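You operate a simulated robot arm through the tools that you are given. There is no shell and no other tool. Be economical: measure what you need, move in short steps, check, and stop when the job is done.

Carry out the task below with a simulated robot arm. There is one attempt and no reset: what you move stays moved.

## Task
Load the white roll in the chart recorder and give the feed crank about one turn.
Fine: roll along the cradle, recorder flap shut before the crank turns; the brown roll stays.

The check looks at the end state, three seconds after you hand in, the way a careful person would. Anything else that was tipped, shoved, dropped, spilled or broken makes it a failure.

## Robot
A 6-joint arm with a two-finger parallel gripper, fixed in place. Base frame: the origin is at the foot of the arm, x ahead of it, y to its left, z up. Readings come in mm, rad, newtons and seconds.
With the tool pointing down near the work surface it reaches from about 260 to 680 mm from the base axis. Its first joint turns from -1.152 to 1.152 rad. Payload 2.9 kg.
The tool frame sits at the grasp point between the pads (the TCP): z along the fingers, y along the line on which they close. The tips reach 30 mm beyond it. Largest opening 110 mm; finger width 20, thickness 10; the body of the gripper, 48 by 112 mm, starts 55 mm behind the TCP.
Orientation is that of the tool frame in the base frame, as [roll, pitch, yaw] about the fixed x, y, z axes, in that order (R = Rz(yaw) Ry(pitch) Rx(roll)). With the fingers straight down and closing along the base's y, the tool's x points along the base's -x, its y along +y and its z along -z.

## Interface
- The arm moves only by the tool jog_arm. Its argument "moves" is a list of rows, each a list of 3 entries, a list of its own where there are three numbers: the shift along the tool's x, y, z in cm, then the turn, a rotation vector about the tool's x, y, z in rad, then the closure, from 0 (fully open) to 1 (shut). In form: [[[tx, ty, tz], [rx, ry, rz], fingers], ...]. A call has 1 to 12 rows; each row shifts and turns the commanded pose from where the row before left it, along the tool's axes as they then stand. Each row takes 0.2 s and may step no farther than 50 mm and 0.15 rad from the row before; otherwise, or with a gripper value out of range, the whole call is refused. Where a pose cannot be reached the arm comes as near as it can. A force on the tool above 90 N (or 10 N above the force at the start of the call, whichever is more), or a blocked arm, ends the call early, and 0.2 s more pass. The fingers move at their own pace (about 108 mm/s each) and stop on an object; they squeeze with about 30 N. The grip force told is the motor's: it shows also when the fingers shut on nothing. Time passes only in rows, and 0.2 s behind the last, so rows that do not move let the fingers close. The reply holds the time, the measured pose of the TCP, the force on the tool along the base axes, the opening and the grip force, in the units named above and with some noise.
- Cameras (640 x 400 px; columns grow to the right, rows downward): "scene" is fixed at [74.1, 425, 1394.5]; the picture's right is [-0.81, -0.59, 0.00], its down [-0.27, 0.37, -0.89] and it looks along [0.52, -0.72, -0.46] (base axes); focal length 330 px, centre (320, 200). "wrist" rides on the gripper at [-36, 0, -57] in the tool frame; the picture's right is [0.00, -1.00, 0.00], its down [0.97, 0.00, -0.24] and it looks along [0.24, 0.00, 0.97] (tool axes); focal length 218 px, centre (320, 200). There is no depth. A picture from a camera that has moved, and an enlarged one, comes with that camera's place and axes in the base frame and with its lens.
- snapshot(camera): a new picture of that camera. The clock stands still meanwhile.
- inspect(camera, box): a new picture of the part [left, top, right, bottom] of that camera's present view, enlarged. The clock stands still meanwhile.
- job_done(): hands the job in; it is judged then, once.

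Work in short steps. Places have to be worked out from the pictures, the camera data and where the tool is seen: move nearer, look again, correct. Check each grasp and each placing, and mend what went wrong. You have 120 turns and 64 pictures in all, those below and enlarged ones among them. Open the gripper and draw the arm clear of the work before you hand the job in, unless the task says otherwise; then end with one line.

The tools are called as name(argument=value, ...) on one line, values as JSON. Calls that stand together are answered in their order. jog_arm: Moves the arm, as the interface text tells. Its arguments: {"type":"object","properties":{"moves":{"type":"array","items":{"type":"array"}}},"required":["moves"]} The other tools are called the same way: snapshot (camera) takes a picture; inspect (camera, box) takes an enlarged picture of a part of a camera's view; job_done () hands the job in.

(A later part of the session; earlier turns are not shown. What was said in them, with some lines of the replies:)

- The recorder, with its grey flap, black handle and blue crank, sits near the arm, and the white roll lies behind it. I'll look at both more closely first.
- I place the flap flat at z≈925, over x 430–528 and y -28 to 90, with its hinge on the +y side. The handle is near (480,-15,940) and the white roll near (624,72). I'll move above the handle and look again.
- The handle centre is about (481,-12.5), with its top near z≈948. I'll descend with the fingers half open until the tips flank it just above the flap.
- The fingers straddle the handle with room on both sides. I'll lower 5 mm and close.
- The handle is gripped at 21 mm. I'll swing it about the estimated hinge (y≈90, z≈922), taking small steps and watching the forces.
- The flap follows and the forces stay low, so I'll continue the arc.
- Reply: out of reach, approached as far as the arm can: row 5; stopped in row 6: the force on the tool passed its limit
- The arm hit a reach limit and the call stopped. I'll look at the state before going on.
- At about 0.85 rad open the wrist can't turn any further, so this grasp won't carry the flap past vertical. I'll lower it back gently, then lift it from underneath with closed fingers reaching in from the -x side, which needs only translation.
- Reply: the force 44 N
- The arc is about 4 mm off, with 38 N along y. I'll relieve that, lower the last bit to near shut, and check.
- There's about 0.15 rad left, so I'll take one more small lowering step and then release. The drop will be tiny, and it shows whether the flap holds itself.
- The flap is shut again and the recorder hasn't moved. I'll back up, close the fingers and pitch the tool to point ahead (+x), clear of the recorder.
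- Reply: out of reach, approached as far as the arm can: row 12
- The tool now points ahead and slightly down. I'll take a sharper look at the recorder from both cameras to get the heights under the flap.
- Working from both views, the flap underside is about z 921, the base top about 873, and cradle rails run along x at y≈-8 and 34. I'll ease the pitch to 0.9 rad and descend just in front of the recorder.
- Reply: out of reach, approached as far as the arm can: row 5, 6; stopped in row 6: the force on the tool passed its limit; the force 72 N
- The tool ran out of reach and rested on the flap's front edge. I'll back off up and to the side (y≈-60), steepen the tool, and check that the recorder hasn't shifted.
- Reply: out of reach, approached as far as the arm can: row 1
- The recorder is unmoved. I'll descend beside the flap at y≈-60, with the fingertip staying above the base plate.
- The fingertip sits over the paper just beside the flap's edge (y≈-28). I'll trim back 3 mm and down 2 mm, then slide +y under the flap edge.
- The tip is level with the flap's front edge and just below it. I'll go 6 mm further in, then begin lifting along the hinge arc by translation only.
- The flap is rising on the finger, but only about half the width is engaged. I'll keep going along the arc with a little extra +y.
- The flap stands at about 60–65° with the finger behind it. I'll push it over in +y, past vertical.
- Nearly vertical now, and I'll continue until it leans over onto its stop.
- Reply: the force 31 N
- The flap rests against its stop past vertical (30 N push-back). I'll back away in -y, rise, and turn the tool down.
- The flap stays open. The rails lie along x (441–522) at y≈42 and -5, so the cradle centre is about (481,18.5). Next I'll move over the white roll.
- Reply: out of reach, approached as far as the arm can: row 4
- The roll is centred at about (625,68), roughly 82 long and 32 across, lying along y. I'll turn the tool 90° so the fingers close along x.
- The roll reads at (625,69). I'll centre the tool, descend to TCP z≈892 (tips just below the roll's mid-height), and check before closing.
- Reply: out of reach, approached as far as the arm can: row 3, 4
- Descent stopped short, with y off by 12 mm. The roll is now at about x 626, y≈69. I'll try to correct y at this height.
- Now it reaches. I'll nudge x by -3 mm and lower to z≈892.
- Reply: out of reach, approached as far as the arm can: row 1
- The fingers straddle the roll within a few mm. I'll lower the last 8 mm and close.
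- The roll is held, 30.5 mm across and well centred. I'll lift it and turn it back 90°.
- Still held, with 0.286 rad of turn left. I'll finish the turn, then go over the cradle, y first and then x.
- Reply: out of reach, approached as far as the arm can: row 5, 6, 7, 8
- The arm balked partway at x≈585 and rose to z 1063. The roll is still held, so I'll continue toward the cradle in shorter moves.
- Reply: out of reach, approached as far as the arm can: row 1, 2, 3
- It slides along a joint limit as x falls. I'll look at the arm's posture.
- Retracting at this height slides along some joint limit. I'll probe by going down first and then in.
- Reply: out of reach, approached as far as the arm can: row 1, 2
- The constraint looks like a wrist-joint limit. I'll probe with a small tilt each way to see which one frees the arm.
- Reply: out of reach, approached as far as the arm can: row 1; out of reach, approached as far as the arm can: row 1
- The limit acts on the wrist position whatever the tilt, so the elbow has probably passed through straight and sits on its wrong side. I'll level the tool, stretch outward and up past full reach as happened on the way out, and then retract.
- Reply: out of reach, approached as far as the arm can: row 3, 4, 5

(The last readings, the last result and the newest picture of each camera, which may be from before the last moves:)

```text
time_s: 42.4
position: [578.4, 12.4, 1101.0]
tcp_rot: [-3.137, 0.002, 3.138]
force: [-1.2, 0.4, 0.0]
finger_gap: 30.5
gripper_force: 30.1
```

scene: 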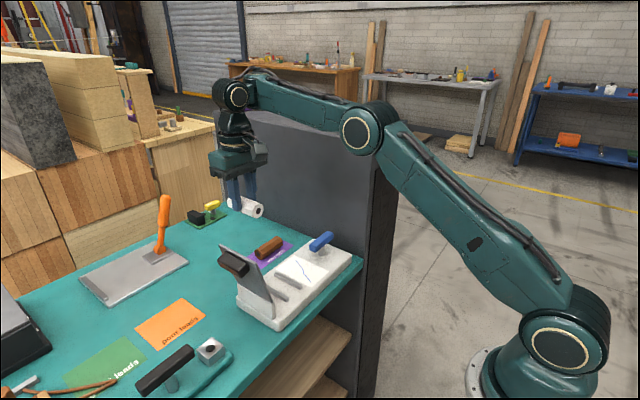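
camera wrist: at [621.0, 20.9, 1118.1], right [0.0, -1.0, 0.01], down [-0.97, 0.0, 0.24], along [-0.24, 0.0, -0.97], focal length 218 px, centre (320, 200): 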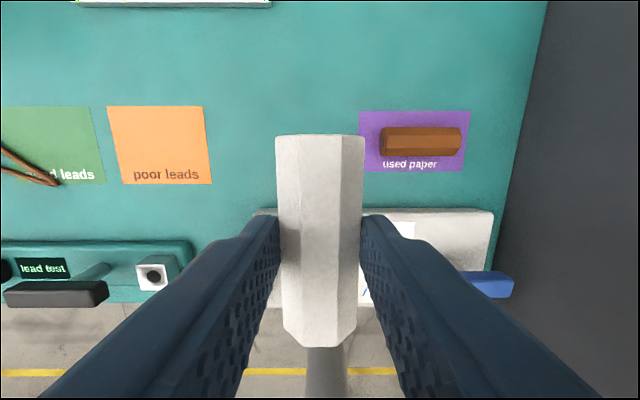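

Retraction is free now. I'll continue in toward the cradle.

jog_arm(moves=[[[3.2, 0.2, 0], [0, 0, 0], 0.8], [[3.2, 0.2, 0], [0, 0, 0], 0.8], [[3.2, 0.2, 0], [0, 0, 0], 0.8], [[0, 0, 3], [0, 0, 0], 0.8], [[0, 0, 3], [0, 0, 0], 0.8], [[0, 0, 3], [0, 0, 0], 0.8], [[0, 0, 0], [0, 0, 0], 0.8]])

snapshot(camera="wrist")

inspect(camera="scene", box=[200, 170, 380, 320])

```text
time_s: 44.0
position: [572.8, 22.0, 1084.1]
tcp_rot: [-3.135, 0.0, -3.141]
force: [-0.7, -0.3, -0.2]
finger_gap: 30.3
gripper_force: 30.4
out of reach, approached as far as the arm can: row 1, 2, 3, 4, 5, 6
```

```text
24 pictures are left
camera wrist: at [608.4, 21.3, 1140.6], right [0.0, -1.0, 0.01], down [-0.97, 0.0, 0.24], along [-0.24, 0.0, -0.97], focal length 218 px, centre (320, 200)
```

wrist: 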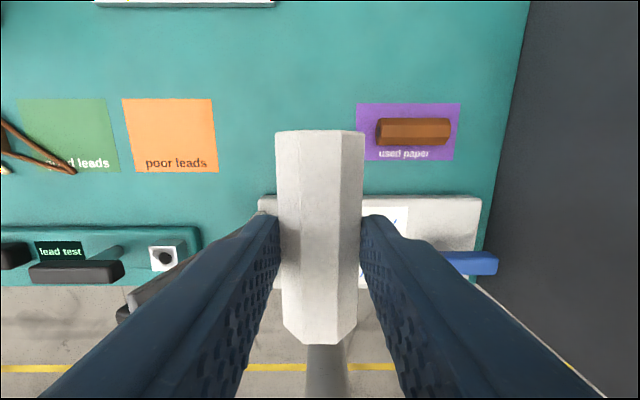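

```text
2.67 times, centred on (290, 245) of scene
camera zoom: at [74.1, 425.0, 1394.5], right [-0.81, -0.59, 0.0], down [-0.27, 0.37, -0.89], along [0.52, -0.72, -0.46], focal length 879 px, centre (400, 80)
```

zoom: 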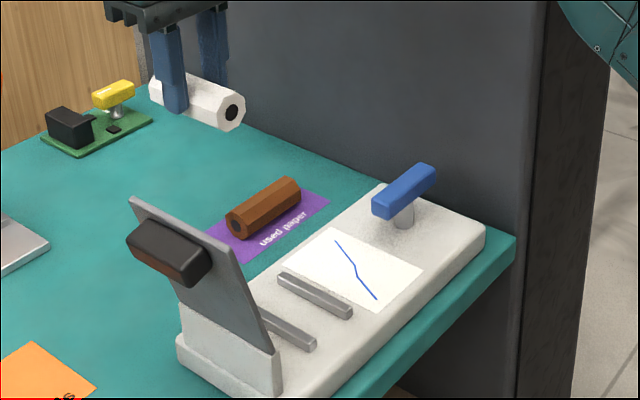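

It's still on the same boundary. I'll test the opposite tilt (finger tips inward) followed by a retract, to identify the limiting joint.

jog_arm(moves=[[[0, 0, 0], [0, 0.15, 0], 0.8], [[0, 0, 0], [0, 0.15, 0], 0.8], [[2.5, 0, 0], [0, 0, 0], 0.8], [[0, 0, 0], [0, 0, 0], 0.8]])

snapshot(camera="scene")

```text
time_s: 45.0
position: [553.7, 24.8, 1090.7]
tcp_rot: [-3.131, -0.248, 3.139]
force: [-0.4, 1.0, -0.7]
finger_gap: 30.4
gripper_force: 30.2
out of reach, approached as far as the arm can: row 1
```

```text
22 pictures are left
```

scene: 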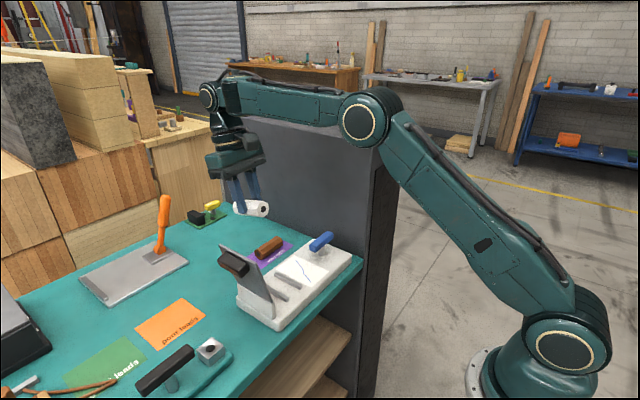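

With this tilt rows are accepted. I'll retract further while tilted and see whether the elbow folds.

jog_arm(moves=[[[3, 0, -0.8], [0, 0, 0], 0.8], [[3, 0, -0.8], [0, 0, 0], 0.8], [[0, 0, 0], [0, 0, 0], 0.8]])

```text
time_s: 45.8
position: [501.2, 24.7, 1120.9]
tcp_rot: [-3.131, -0.246, 3.141]
force: [0.4, -0.1, 0.1]
finger_gap: 30.2
gripper_force: 30.3
```

That was accepted. I'll go further in to test whether it crosses the former boundary.

jog_arm(moves=[[[3, 0, 0.75], [0, 0, 0], 0.8], [[3, 0, 0.75], [0, 0, 0], 0.8], [[0, 0, 0], [0, 0, 0], 0.8]])

```text
time_s: 46.6
position: [447.3, 25.6, 1120.5]
tcp_rot: [-3.132, -0.246, -3.132]
force: [-1.5, 0.5, -0.2]
finger_gap: 30.2
gripper_force: 30.4
out of reach, approached as far as the arm can: row 1
```

It crossed the boundary. I'll level the tool again here.

jog_arm(moves=[[[0, 0, 0], [0, -0.123, 0], 0.8], [[0, 0, 0], [0, -0.123, 0], 0.8], [[0, 0, 0], [0, 0, 0], 0.8]])

```text
time_s: 47.4
position: [491.4, 26.0, 1175.6]
tcp_rot: [-3.132, -0.002, -3.142]
force: [0.8, -0.5, 0.0]
finger_gap: 30.1
gripper_force: 29.7
out of reach, approached as far as the arm can: row 1, 2
```

Levelling slides the arm back out, so a wrist joint is on a lower limit in this branch. I'll look closely at the wrist links to understand the branch.

inspect(camera="scene", box=[180, 0, 420, 180])

```text
2.22 times, centred on (300, 90) of scene
camera zoom: at [74.1, 425.0, 1394.5], right [-0.81, -0.59, 0.0], down [-0.27, 0.37, -0.89], along [0.52, -0.72, -0.46], focal length 732 px, centre (364, 444)
```

zoom: 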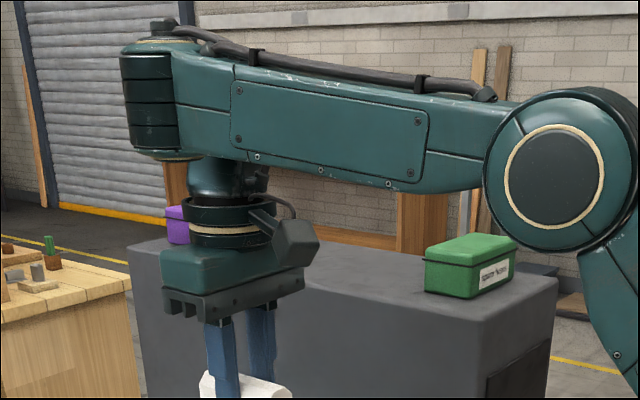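

The wrist is near a singularity: the forearm is level with the tool along the wrist axis and joint 4 half turned. I'll go around it by rolling the tool sideways, retracting so the forearm slopes down, then rolling back.

jog_arm(moves=[[[0, 0, 0], [0.15, 0, 0], 0.8], [[0, 0, 0], [0.15, 0, 0], 0.8], [[0, 0, 0], [0.1, 0, 0], 0.8], [[2.5, 0, 0], [0, 0, 0], 0.8], [[2.5, 0, 0], [0, 0, 0], 0.8], [[0, 0, 0], [0, 0, 0], 0.8]])

```text
time_s: 48.8
position: [418.5, 32.3, 1151.5]
tcp_rot: [-2.733, 0.002, -3.141]
force: [0.1, 0.6, -0.8]
finger_gap: 30.5
gripper_force: 29.8
out of reach, approached as far as the arm can: row 1, 2, 3
```

Retracting worked with the roll. Now I'll roll back to straight down.

jog_arm(moves=[[[0, 0, 0], [-0.15, 0, 0], 0.8], [[0, 0, 0], [-0.15, 0, 0], 0.8], [[0, 0, 0], [-0.108, 0, 0], 0.8], [[0, 0, 0], [0, 0, 0], 0.8]])

```text
time_s: 49.8
position: [418.1, 33.1, 1152.7]
tcp_rot: [-3.14, 0.0, -3.141]
force: [-0.3, -0.8, 0.0]
finger_gap: 30.4
gripper_force: 30.3
```

Back in the good branch. I'll descend and move over the cradle centre.

jog_arm(moves=[[[0, -0.5, 4], [0, 0, 0], 0.8], [[0, -0.5, 4], [0, 0, 0], 0.8], [[-2, -0.5, 3], [0, 0, 0], 0.8], [[-2, 0, 2], [0, 0, 0], 0.8], [[-2.2, 0, 1], [0, 0, 0], 0.8], [[0, 0, 0], [0, 0, 0], 0.8]])

snapshot(camera="wrist")

inspect(camera="scene", box=[200, 170, 380, 320])

```text
time_s: 51.2
position: [482.0, 15.9, 1011.3]
tcp_rot: [-3.141, 0.002, -3.14]
force: [-0.1, -0.1, -1.2]
finger_gap: 30.7
gripper_force: 30.5
```

```text
20 pictures are left
camera wrist: at [517.1, 16.0, 1066.6], right [0.0, -1.0, 0.0], down [-0.97, 0.0, 0.24], along [-0.24, 0.0, -0.97], focal length 218 px, centre (320, 200)
```

wrist: 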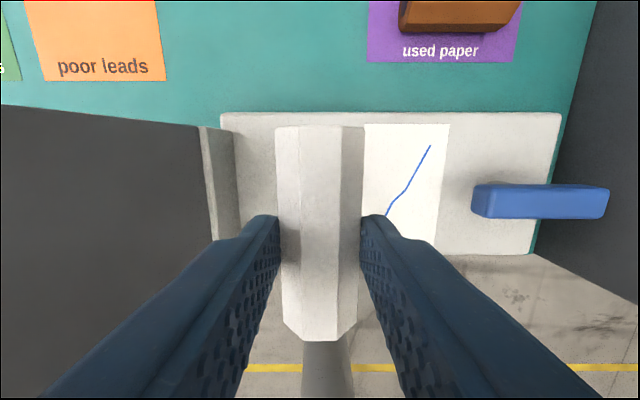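

```text
2.67 times, centred on (290, 245) of scene
camera zoom: at [74.1, 425.0, 1394.5], right [-0.81, -0.59, 0.0], down [-0.27, 0.37, -0.89], along [0.52, -0.72, -0.46], focal length 879 px, centre (400, 80)
```

zoom: 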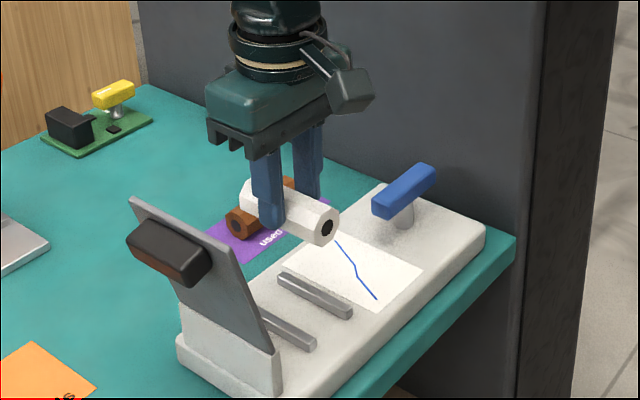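

The roll is above the cradle and aligned with the rails. I'll lower to just above the rails and check the lateral alignment.

jog_arm(moves=[[[0, 0, 3], [0, 0, 0], 0.8], [[0, 0, 3], [0, 0, 0], 0.8], [[0, 0, 1.5], [0, 0, 0], 0.8], [[0, 0, 0], [0, 0, 0], 0.8]])

inspect(camera="wrist", box=[160, 80, 480, 280])

inspect(camera="scene", box=[230, 220, 350, 320])

```text
time_s: 52.2
position: [482.2, 19.0, 936.4]
tcp_rot: [-3.139, 0.002, 3.141]
force: [0.3, -1.0, -0.4]
finger_gap: 30.1
gripper_force: 30.2
```

```text
2.00 times, centred on (320, 180) of wrist
camera zoom: at [516.5, 17.4, 991.7], right [0.0, -1.0, 0.0], down [-0.97, 0.0, 0.24], along [-0.24, 0.0, -0.97], focal length 436 px, centre (320, 240)
```

zoom: 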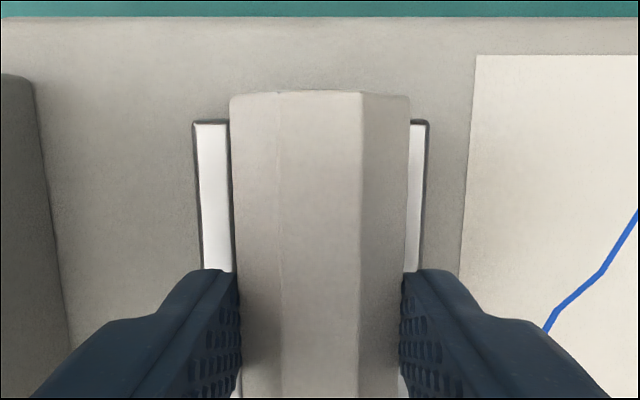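

```text
4.00 times, centred on (290, 270) of scene
camera zoom: at [74.1, 425.0, 1394.5], right [-0.81, -0.59, 0.0], down [-0.27, 0.37, -0.89], along [0.52, -0.72, -0.46], focal length 1318 px, centre (440, -80)
```

zoom: 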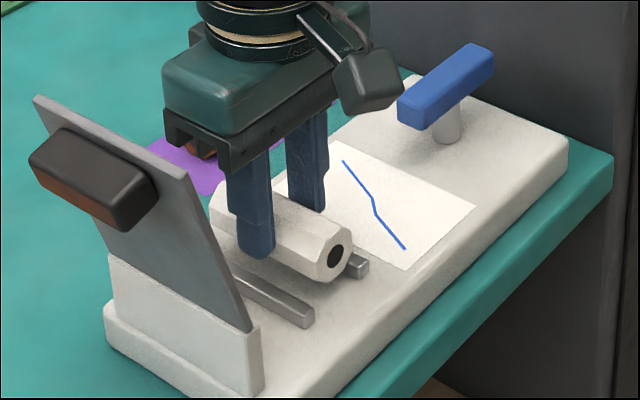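

The roll sits about 2.4 mm to the -y side of the rail centre. I'll shift +y 2.2 mm and lower gently to about 917.

jog_arm(moves=[[[0, 0.22, 0.6], [0, 0, 0], 0.8], [[0, 0, 0.5], [0, 0, 0], 0.8], [[0, 0, 0.4], [0, 0, 0], 0.8], [[0, 0, 0.3], [0, 0, 0], 0.8], [[0, 0, 0], [0, 0, 0], 0.8]])

inspect(camera="scene", box=[230, 220, 350, 320])

```text
time_s: 53.4
position: [482.3, 20.4, 920.4]
tcp_rot: [-3.138, 0.006, -3.14]
force: [-4.2, 2.0, 33.4]
finger_gap: 30.4
gripper_force: 30.5
```

```text
4.00 times, centred on (290, 270) of scene
camera zoom: at [73.5, 425.1, 1394.5], right [-0.81, -0.59, 0.0], down [-0.27, 0.37, -0.89], along [0.53, -0.72, -0.46], focal length 1318 px, centre (440, -80)
```

zoom: 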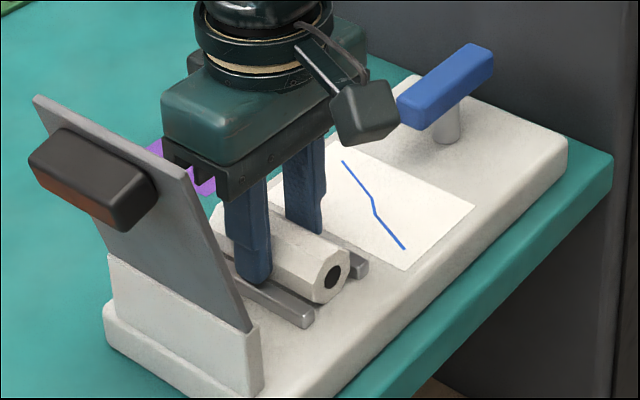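

Contact at 33 N, so the roll has bottomed out. I'll relieve 1.5 mm, open gently and rise.

jog_arm(moves=[[[0, 0, -0.1], [0, 0, 0], 0.8], [[0, 0, 0], [0, 0, 0], 0.68], [[0, 0, 0], [0, 0, 0], 0.55], [[0, 0, 0], [0, 0, 0], 0.5], [[0, 0, -2], [0, 0, 0], 0.5], [[0, 0, -4], [0, 0, 0], 0.5], [[0, 0, -4], [0, 0, 0], 0.5], [[0, 0, 0], [0, 0, 0], 0.5]])

snapshot(camera="wrist")

inspect(camera="scene", box=[230, 220, 350, 320])

```text
time_s: 55.2
position: [481.4, 18.2, 1019.7]
tcp_rot: [-3.14, -0.001, 3.141]
force: [0.1, -1.3, 1.3]
finger_gap: 55.1
gripper_force: 0.0
```

```text
15 pictures are left
camera wrist: at [517.2, 17.3, 1074.8], right [0.0, -1.0, 0.0], down [-0.97, 0.0, 0.24], along [-0.24, 0.0, -0.97], focal length 218 px, centre (320, 200)
```

wrist: 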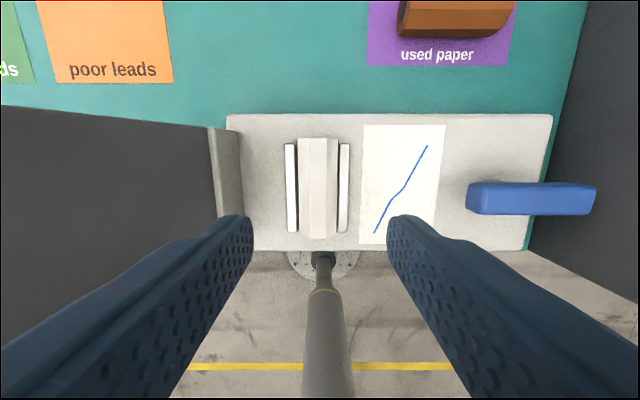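

```text
4.00 times, centred on (290, 270) of scene
camera zoom: at [74.1, 425.0, 1394.5], right [-0.81, -0.59, 0.0], down [-0.27, 0.37, -0.89], along [0.52, -0.72, -0.46], focal length 1318 px, centre (440, -80)
```

zoom: 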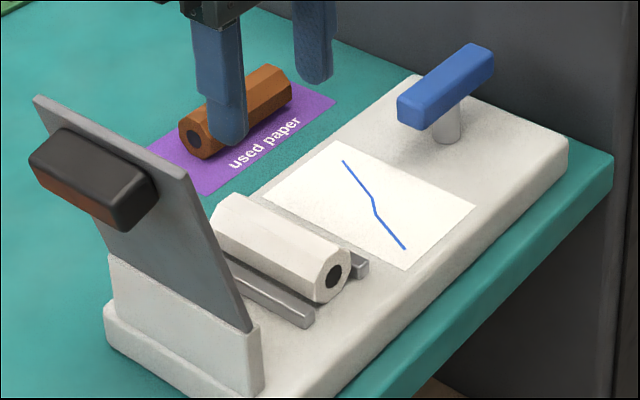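

The roll lies along the cradle between the rails. To close the flap, I'll straddle its free edge and handle from above with the fingers 50 mm apart and walk it over and down in a controlled way.

jog_arm(moves=[[[0, 0, -4.5], [0, 0, 0], 0.54], [[0, 0, -4.5], [0, 0, 0], 0.54], [[0, 3.94, 0], [0, 0, 0], 0.54], [[0, 3.94, 0], [0, 0, 0], 0.54], [[0, 3.94, 0], [0, 0, 0], 0.54], [[0, 0, 2], [0, 0, 0], 0.54], [[0, 0, 0], [0, 0, 0], 0.54]])

snapshot(camera="wrist")

inspect(camera="scene", box=[190, 150, 370, 300])

```text
time_s: 56.8
position: [481.4, 136.3, 1088.4]
tcp_rot: [-3.139, 0.002, -3.141]
force: [0.2, -0.6, 0.9]
finger_gap: 50.2
gripper_force: 0.1
```

```text
13 pictures are left
camera wrist: at [516.5, 136.6, 1144.1], right [0.0, -1.0, 0.0], down [-0.97, 0.0, 0.24], along [-0.24, 0.0, -0.97], focal length 218 px, centre (320, 200)
```

wrist: 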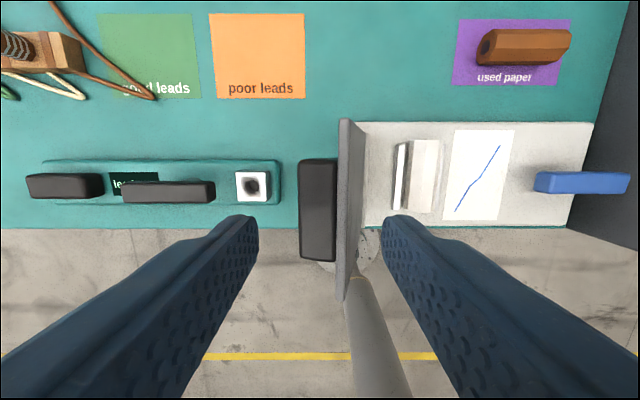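

```text
2.67 times, centred on (280, 225) of scene
camera zoom: at [74.1, 425.0, 1394.5], right [-0.81, -0.59, 0.0], down [-0.27, 0.37, -0.89], along [0.52, -0.72, -0.46], focal length 879 px, centre (427, 133)
```

zoom: 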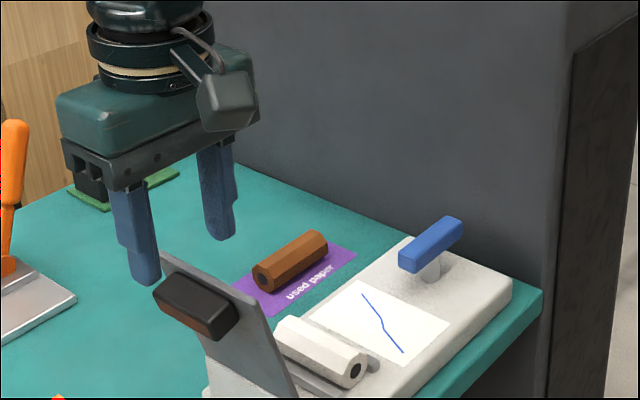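

The fingers straddle the flap edge (y≈124) and handle (to y≈149) with clearance on both sides. I'll descend to z≈1045 and begin pushing -y.

jog_arm(moves=[[[0, 0, 2.2], [0, 0, 0], 0.54], [[0, 0, 2.1], [0, 0, 0], 0.54], [[0, -1.2, 0], [0, 0, 0], 0.54], [[0, -1.2, 0], [0, 0, 0], 0.54], [[0, -1.2, 0], [0, 0, 0], 0.54], [[0, -1.2, 0], [0, 0, 0], 0.54], [[0, 0, 0], [0, 0, 0], 0.54]])

inspect(camera="scene", box=[190, 170, 370, 320])

```text
time_s: 58.4
position: [481.1, 87.7, 1045.7]
tcp_rot: [-3.14, 0.003, 3.141]
force: [0.7, 0.4, 0.7]
finger_gap: 51.0
gripper_force: 0.1
```

```text
2.67 times, centred on (280, 245) of scene
camera zoom: at [74.1, 425.0, 1394.5], right [-0.81, -0.59, 0.0], down [-0.27, 0.37, -0.89], along [0.52, -0.72, -0.46], focal length 879 px, centre (427, 80)
```

zoom: 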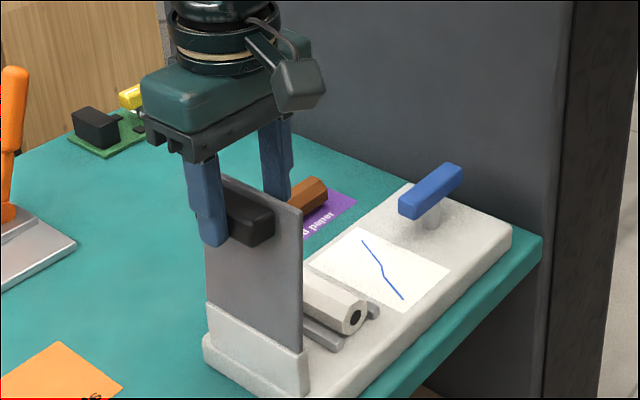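

Just past vertical now. I'll continue along the closing arc with the lower finger supporting the edge.

jog_arm(moves=[[[0, -1.1, 0.2], [0, 0, 0], 0.54], [[0, -1.1, 0.25], [0, 0, 0], 0.54], [[0, -1.1, 0.25], [0, 0, 0], 0.54], [[0, 0, 0], [0, 0, 0], 0.54], [[0, -1.2, 0.95], [0, 0, 0], 0.54], [[0, -1.2, 0.95], [0, 0, 0], 0.54], [[0, 0, 0], [0, 0, 0], 0.54]])

inspect(camera="scene", box=[190, 170, 370, 320])

```text
time_s: 60.0
position: [480.4, 31.3, 1021.1]
tcp_rot: [-3.141, 0.002, 3.141]
force: [-1.0, 0.7, -0.4]
finger_gap: 50.4
gripper_force: 0.0
```

```text
2.67 times, centred on (280, 245) of scene
camera zoom: at [74.1, 425.0, 1394.5], right [-0.81, -0.59, 0.0], down [-0.27, 0.37, -0.89], along [0.52, -0.72, -0.46], focal length 879 px, centre (427, 80)
```

zoom: 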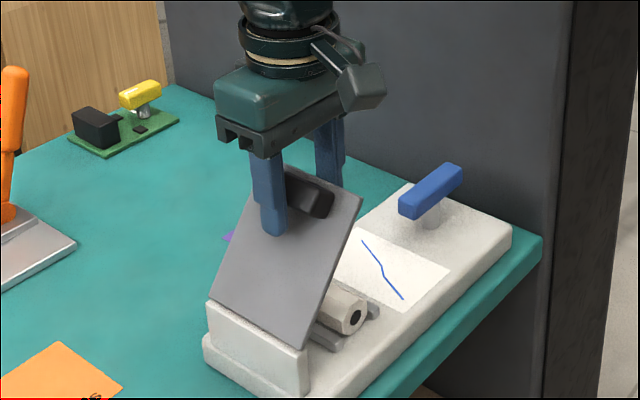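

The flap is lowering in control at about 50°. I'll continue down to about 12°.

jog_arm(moves=[[[0, -0.95, 1.2], [0, 0, 0], 0.54], [[0, -0.95, 1.2], [0, 0, 0], 0.54], [[0, -0.5, 1.0], [0, 0, 0], 0.54], [[0, -0.4, 1.1], [0, 0, 0], 0.54], [[0, -0.4, 0.8], [0, 0, 0], 0.54], [[0, 0, 0], [0, 0, 0], 0.54]])

```text
time_s: 61.4
position: [481.5, -0.5, 967.2]
tcp_rot: [-3.141, 0.0, -3.141]
force: [2.0, -3.4, 1.7]
finger_gap: 53.3
gripper_force: 2.0
```

The lower finger is at the flap edge, about 12° from shut. I'll ease -y to let the edge slip off, then rise and check.

jog_arm(moves=[[[0, -0.4, 0], [0, 0, 0], 0.5], [[0, -0.3, 0], [0, 0, 0], 0.45], [[0, 0, -1], [0, 0, 0], 0.4], [[0, 0, -3], [0, 0, 0], 0.4], [[0, 0, -4], [0, 0, 0], 0.4], [[0, 0, 0], [0, 0, 0], 0.4]])

inspect(camera="scene", box=[200, 190, 380, 340])

```text
time_s: 62.8
position: [480.3, -3.8, 1047.1]
tcp_rot: [-3.14, 0.002, 3.142]
force: [-0.7, -0.2, -0.2]
finger_gap: 65.8
gripper_force: 0.2
```

```text
2.67 times, centred on (290, 265) of scene
camera zoom: at [74.1, 425.0, 1394.5], right [-0.81, -0.59, 0.0], down [-0.27, 0.37, -0.89], along [0.52, -0.72, -0.46], focal length 879 px, centre (400, 27)
```

zoom: 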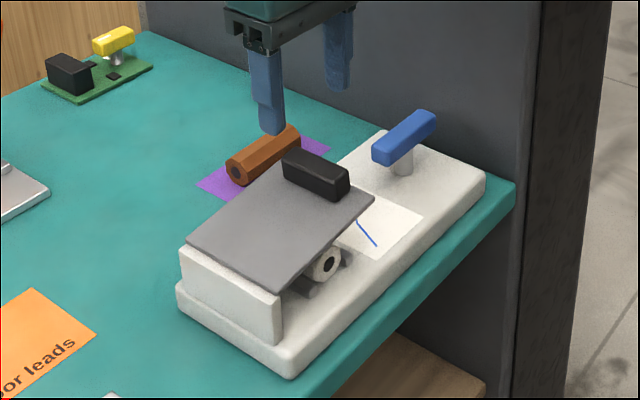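

The flap is about 10 mm high at its edge compared with fully shut. I'll press lightly on its handle with closed fingers.

jog_arm(moves=[[[-0.2, -0.9, 0], [0, 0, 0], 1], [[0, 0, 2.5], [0, 0, 0], 1], [[0, 0, 1.5], [0, 0, 0], 1], [[0, 0, 0.8], [0, 0, 0], 1], [[0, 0, 0.6], [0, 0, 0], 1], [[0, 0, 0.5], [0, 0, 0], 1], [[0, 0, 0.4], [0, 0, 0], 1], [[0, 0, 0], [0, 0, 0], 1]])

inspect(camera="scene", box=[200, 190, 380, 340])

```text
time_s: 64.6
position: [484.1, -15.3, 985.0]
tcp_rot: [-3.139, 0.001, -3.142]
force: [0.5, 0.5, -0.1]
finger_gap: 0.0
gripper_force: 29.6
```

```text
2.67 times, centred on (290, 265) of scene
camera zoom: at [74.1, 425.0, 1394.5], right [-0.81, -0.59, 0.0], down [-0.27, 0.37, -0.89], along [0.52, -0.72, -0.46], focal length 879 px, centre (400, 27)
```

zoom: 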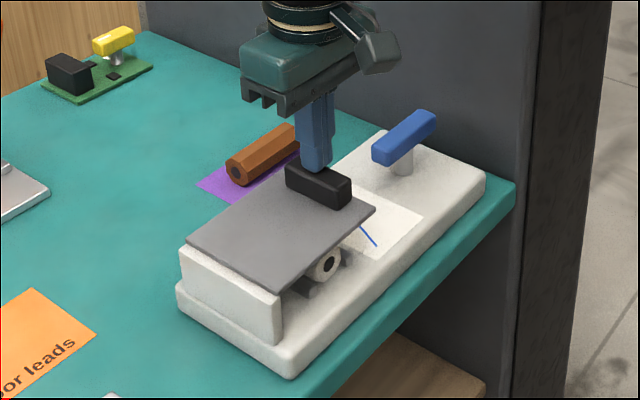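

It's nearly down. I'll press a few mm further until force appears.

jog_arm(moves=[[[0, 0, 0.3], [0, 0, 0], 1], [[0, 0, 0.3], [0, 0, 0], 1], [[0, 0, 0.2], [0, 0, 0], 1], [[0, 0, 0], [0, 0, 0], 1]])

```text
time_s: 65.6
position: [483.6, -16.7, 981.1]
tcp_rot: [-3.141, 0.012, 3.141]
force: [-12.4, -5.3, 54.3]
finger_gap: 0.0
gripper_force: 29.9
```

The flap is firmly shut (54 N on the handle). Next is the crank, a blue bar centred at about (481,-135) on a vertical spindle. I'll push it round with closed fingertips from the -x side of its near arm, and position there first.

jog_arm(moves=[[[0, 0, -2.5], [0, 0, 0], 1], [[1.0, -3, 0], [0, 0, 0], 1], [[1.0, -3, 0], [0, 0, 0], 1], [[1.06, -3, 0], [0, 0, 0], 1], [[0, 0, 0], [0, 0, 0], 1]])

snapshot(camera="wrist")

```text
time_s: 66.8
position: [451.9, -107.3, 1003.6]
tcp_rot: [-3.139, 0.002, 3.141]
force: [-0.1, -0.1, -0.4]
finger_gap: 0.0
gripper_force: 30.2
```

```text
7 pictures are left
camera wrist: at [487.1, -107.7, 1059.2], right [0.0, -1.0, 0.0], down [-0.97, 0.0, 0.24], along [-0.24, 0.0, -0.97], focal length 218 px, centre (320, 200)
```

wrist: 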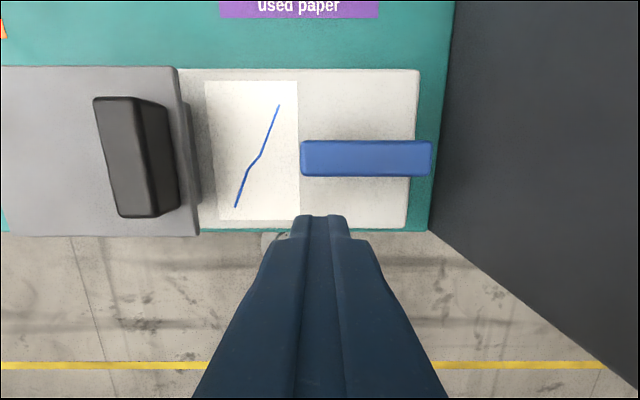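

The bar spans y -96 to -175 at x≈480, centred at (480,-136). I'll descend beside the near arm to TCP z 923.

jog_arm(moves=[[[0, 0, 3], [0, 0, 0], 1], [[0, 0, 3], [0, 0, 0], 1], [[0, 0, 2], [0, 0, 0], 1], [[-0.7, 0.1, 0], [0, 0, 0], 1], [[0, 0, 0], [0, 0, 0], 1]])

```text
time_s: 68.0
position: [459.1, -105.0, 922.5]
tcp_rot: [-3.141, 0.001, -3.141]
force: [-4.2, 2.0, -1.0]
finger_gap: 0.0
gripper_force: 29.8
```

Light contact. I'll push clockwise through the first 45° and read the force.

jog_arm(moves=[[[-0.7, 0.17, 0], [0, 0, 0], 1], [[-0.9, 0.25, 0], [0, 0, 0], 1], [[-0.92, 0.02, 0], [0, 0, 0], 1], [[0, 0, 0], [0, 0, 0], 1]])

snapshot(camera="wrist")

```text
time_s: 69.0
position: [485.6, -101.7, 922.7]
tcp_rot: [-3.14, 0.002, 3.141]
force: [-0.4, 0.1, 0.6]
finger_gap: 0.0
gripper_force: 29.4
```

```text
6 pictures are left
camera wrist: at [521.2, -101.0, 976.9], right [0.0, -1.0, 0.0], down [-0.97, 0.0, 0.24], along [-0.24, 0.0, -0.97], focal length 218 px, centre (320, 200)
```

wrist: 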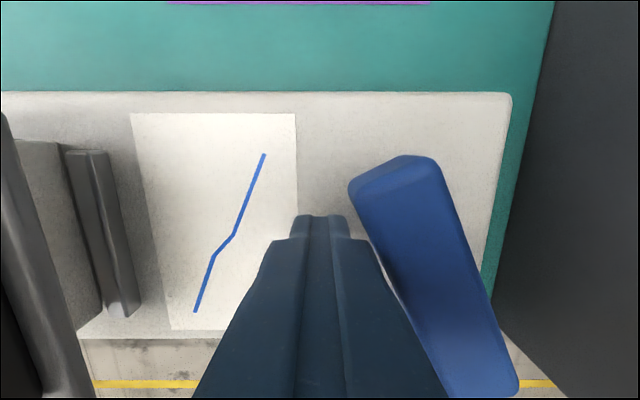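

The crank turns easily; its near arm is at about 20–25° from +x, having gone roughly 65–70°. I'll continue in smaller steps to about -30°.

jog_arm(moves=[[[-0.76, -0.13, 0], [0, 0, 0], 1], [[-0.4, -0.22, 0], [0, 0, 0], 1], [[-0.4, -0.23, 0], [0, 0, 0], 1], [[-0.33, -0.32, 0], [0, 0, 0], 1], [[-0.33, -0.33, 0], [0, 0, 0], 1], [[-0.24, -0.4, 0], [0, 0, 0], 1], [[-0.24, -0.4, 0], [0, 0, 0], 1], [[-0.12, -0.45, 0], [0, 0, 0], 1], [[-0.12, -0.45, 0], [0, 0, 0], 1], [[0, 0, 0], [0, 0, 0], 1]])

snapshot(camera="wrist")

```text
time_s: 71.2
position: [514.0, -130.3, 921.9]
tcp_rot: [-3.139, 0.0, -3.14]
force: [-0.4, 0.4, 0.4]
finger_gap: 0.0
gripper_force: 29.9
```

```text
5 pictures are left
camera wrist: at [550.1, -130.6, 977.6], right [0.0, -1.0, 0.0], down [-0.97, 0.0, 0.24], along [-0.24, 0.0, -0.97], focal length 218 px, centre (320, 200)
```

wrist: 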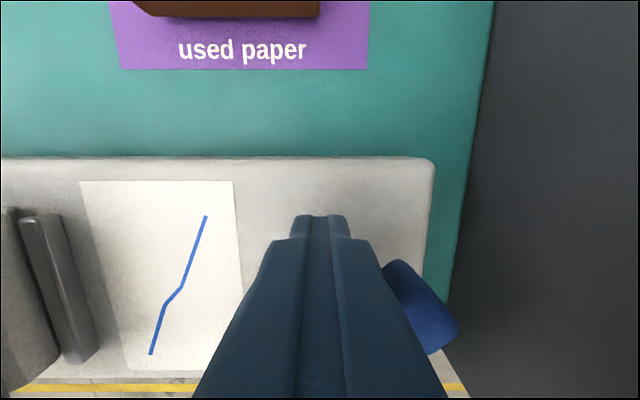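

The near arm is now at about -45°, so roughly 135° is done. I'll lift over and set the finger behind the opposite arm (at about 135°).

jog_arm(moves=[[[0, 0, -2.5], [0, 0, 0], 1], [[0, 0, -2.5], [0, 0, 0], 1], [[3.75, -0.35, 0], [0, 0, 0], 1], [[3.85, -0.35, 0], [0, 0, 0], 1], [[0, 0, 0], [0, 0, 0], 1], [[0, 0, 2.5], [0, 0, 0], 1], [[0, 0, 2.5], [0, 0, 0], 1], [[0, 0, 0], [0, 0, 0], 1]])

```text
time_s: 73.0
position: [439.5, -137.1, 922.3]
tcp_rot: [-3.14, 0.002, -3.14]
force: [-0.5, -0.2, 0.5]
finger_gap: 0.3
gripper_force: 30.1
```

In place with no contact force. I'll push the second arm through the first half of its sweep.

jog_arm(moves=[[[-0.25, 0.26, 0], [0, 0, 0], 1], [[-0.26, 0.27, 0], [0, 0, 0], 1], [[-0.12, 0.45, 0], [0, 0, 0], 1], [[-0.12, 0.45, 0], [0, 0, 0], 1], [[-0.22, 0.4, 0], [0, 0, 0], 1], [[-0.23, 0.41, 0], [0, 0, 0], 1], [[-0.32, 0.33, 0], [0, 0, 0], 1], [[-0.33, 0.34, 0], [0, 0, 0], 1], [[-0.4, 0.23, 0], [0, 0, 0], 1], [[-0.4, 0.24, 0], [0, 0, 0], 1], [[-0.45, 0.12, 0], [0, 0, 0], 1], [[-0.45, 0.13, 0], [0, 0, 0], 1]])

jog_arm(moves=[[[-0.46, 0.01, 0], [0, 0, 0], 1], [[-0.46, 0.01, 0], [0, 0, 0], 1], [[-0.45, -0.12, 0], [0, 0, 0], 1], [[-0.45, -0.12, 0], [0, 0, 0], 1], [[-0.4, -0.22, 0], [0, 0, 0], 1], [[-0.4, -0.23, 0], [0, 0, 0], 1], [[-0.33, -0.32, 0], [0, 0, 0], 1], [[-0.33, -0.33, 0], [0, 0, 0], 1], [[-0.24, -0.4, 0], [0, 0, 0], 1], [[-0.24, -0.4, 0], [0, 0, 0], 1], [[-0.12, -0.45, 0], [0, 0, 0], 1], [[-0.12, -0.45, 0], [0, 0, 0], 1]])

snapshot(camera="wrist")

```text
time_s: 75.6
position: [474.4, -101.0, 920.7]
tcp_rot: [-3.141, 0.002, -3.141]
force: [-1.4, 0.1, -0.3]
finger_gap: 0.0
gripper_force: 29.3
```

```text
time_s: 78.2
position: [514.1, -131.5, 921.3]
tcp_rot: [-3.139, 0.001, 3.142]
force: [0.5, 1.6, 0.0]
finger_gap: 0.0
gripper_force: 29.8
```

```text
4 pictures are left
camera wrist: at [550.1, -132.0, 977.0], right [0.0, -1.0, 0.0], down [-0.97, 0.0, 0.24], along [-0.24, 0.0, -0.97], focal length 218 px, centre (320, 200)
```

wrist: 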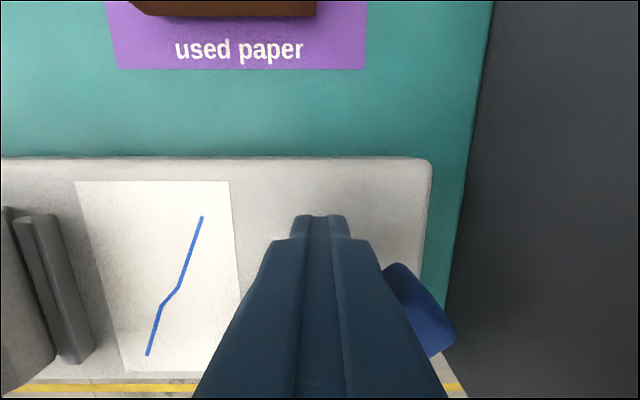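

The bar is back at -45°, so about 315° in total. I'll reposition once more and push the last 45°.

jog_arm(moves=[[[0, 0, -2.5], [0, 0, 0], 1], [[0, 0, -2.5], [0, 0, 0], 1], [[3.75, -0.3, 0], [0, 0, 0], 1], [[3.75, -0.3, 0], [0, 0, 0], 1], [[0, 0, 0], [0, 0, 0], 1], [[0, 0, 2.5], [0, 0, 0], 1], [[0, 0, 2.5], [0, 0, 0], 1], [[0, 0, 0], [0, 0, 0], 1]])

jog_arm(moves=[[[-0.25, 0.26, 0], [0, 0, 0], 1], [[-0.26, 0.27, 0], [0, 0, 0], 1], [[-0.12, 0.45, 0], [0, 0, 0], 1], [[-0.12, 0.45, 0], [0, 0, 0], 1], [[-0.22, 0.4, 0], [0, 0, 0], 1], [[-0.23, 0.41, 0], [0, 0, 0], 1], [[0, 0, 0], [0, 0, 0], 1]])

snapshot(camera="wrist")

```text
time_s: 80.0
position: [440.5, -135.8, 920.5]
tcp_rot: [-3.141, 0.003, 3.141]
force: [-0.4, -0.6, 0.3]
finger_gap: 0.2
gripper_force: 29.8
```

```text
time_s: 81.6
position: [450.7, -115.2, 920.4]
tcp_rot: [-3.141, 0.001, -3.141]
force: [-0.6, 0.3, -0.5]
finger_gap: 0.2
gripper_force: 29.6
```

```text
3 pictures are left
camera wrist: at [486.5, -114.0, 976.4], right [0.0, -1.0, 0.0], down [-0.97, 0.0, 0.24], along [-0.24, 0.0, -0.97], focal length 218 px, centre (320, 200)
```

wrist: 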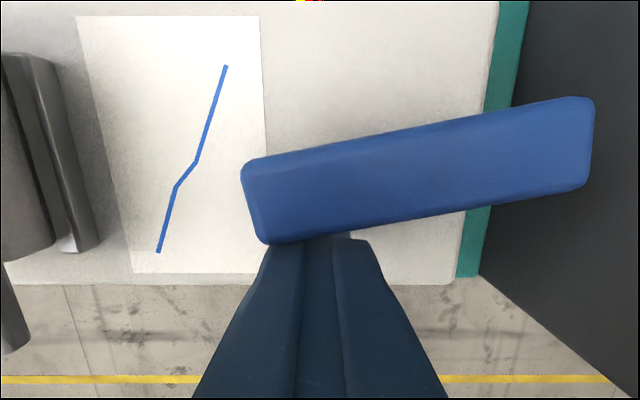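

The bar is at about 101°, some 10° short of a full turn. I'll nudge it the rest, back off, rise and open.

jog_arm(moves=[[[-0.3, 0.25, 0], [0, 0, 0], 1], [[-0.25, 0.25, 0], [0, 0, 0], 1], [[0, 0, 0], [0, 0, 0], 1], [[1.0, 0, 0], [0, 0, 0], 1], [[0, 0, -3], [0, 0, 0], 1], [[0, 0, -4], [0, 0, 0], 1], [[0, 0, -4], [0, 0, 0], 0.5], [[0, 0, -4.5], [0, 0, 0], 0], [[0, 0, -4.5], [0, 0, 0], 0], [[0, 0, 0], [0, 0, 0], 0]])

inspect(camera="scene", box=[200, 190, 380, 340])

```text
time_s: 83.8
position: [444.1, -107.4, 1124.7]
tcp_rot: [-3.138, 0.002, -3.141]
force: [0.3, -0.4, 0.0]
finger_gap: 110.1
gripper_force: 0.0
```

```text
2.67 times, centred on (290, 265) of scene
camera zoom: at [74.1, 425.0, 1394.5], right [-0.81, -0.59, 0.0], down [-0.27, 0.37, -0.89], along [0.52, -0.72, -0.46], focal length 879 px, centre (400, 27)
```

zoom: 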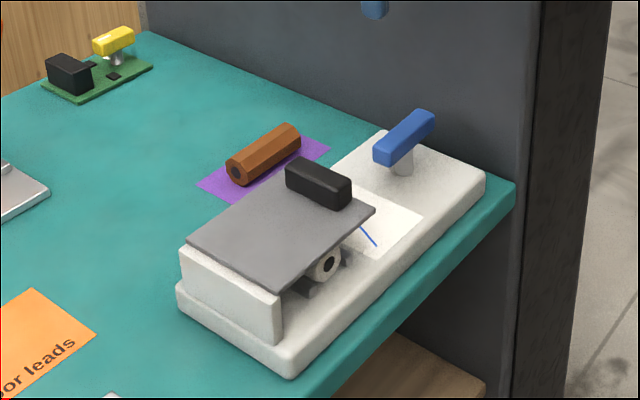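

The flap is fully shut, the roll lies in the cradle, and the crank is back at its starting orientation after about one turn. The brown roll is untouched, and the arm is clear with the gripper open, so I'm handing in.

job_done()

```text
The job is handed in.
```

The white roll lies along the cradle, the flap was shut before I turned the crank about one full turn clockwise, and the brown roll was not moved.
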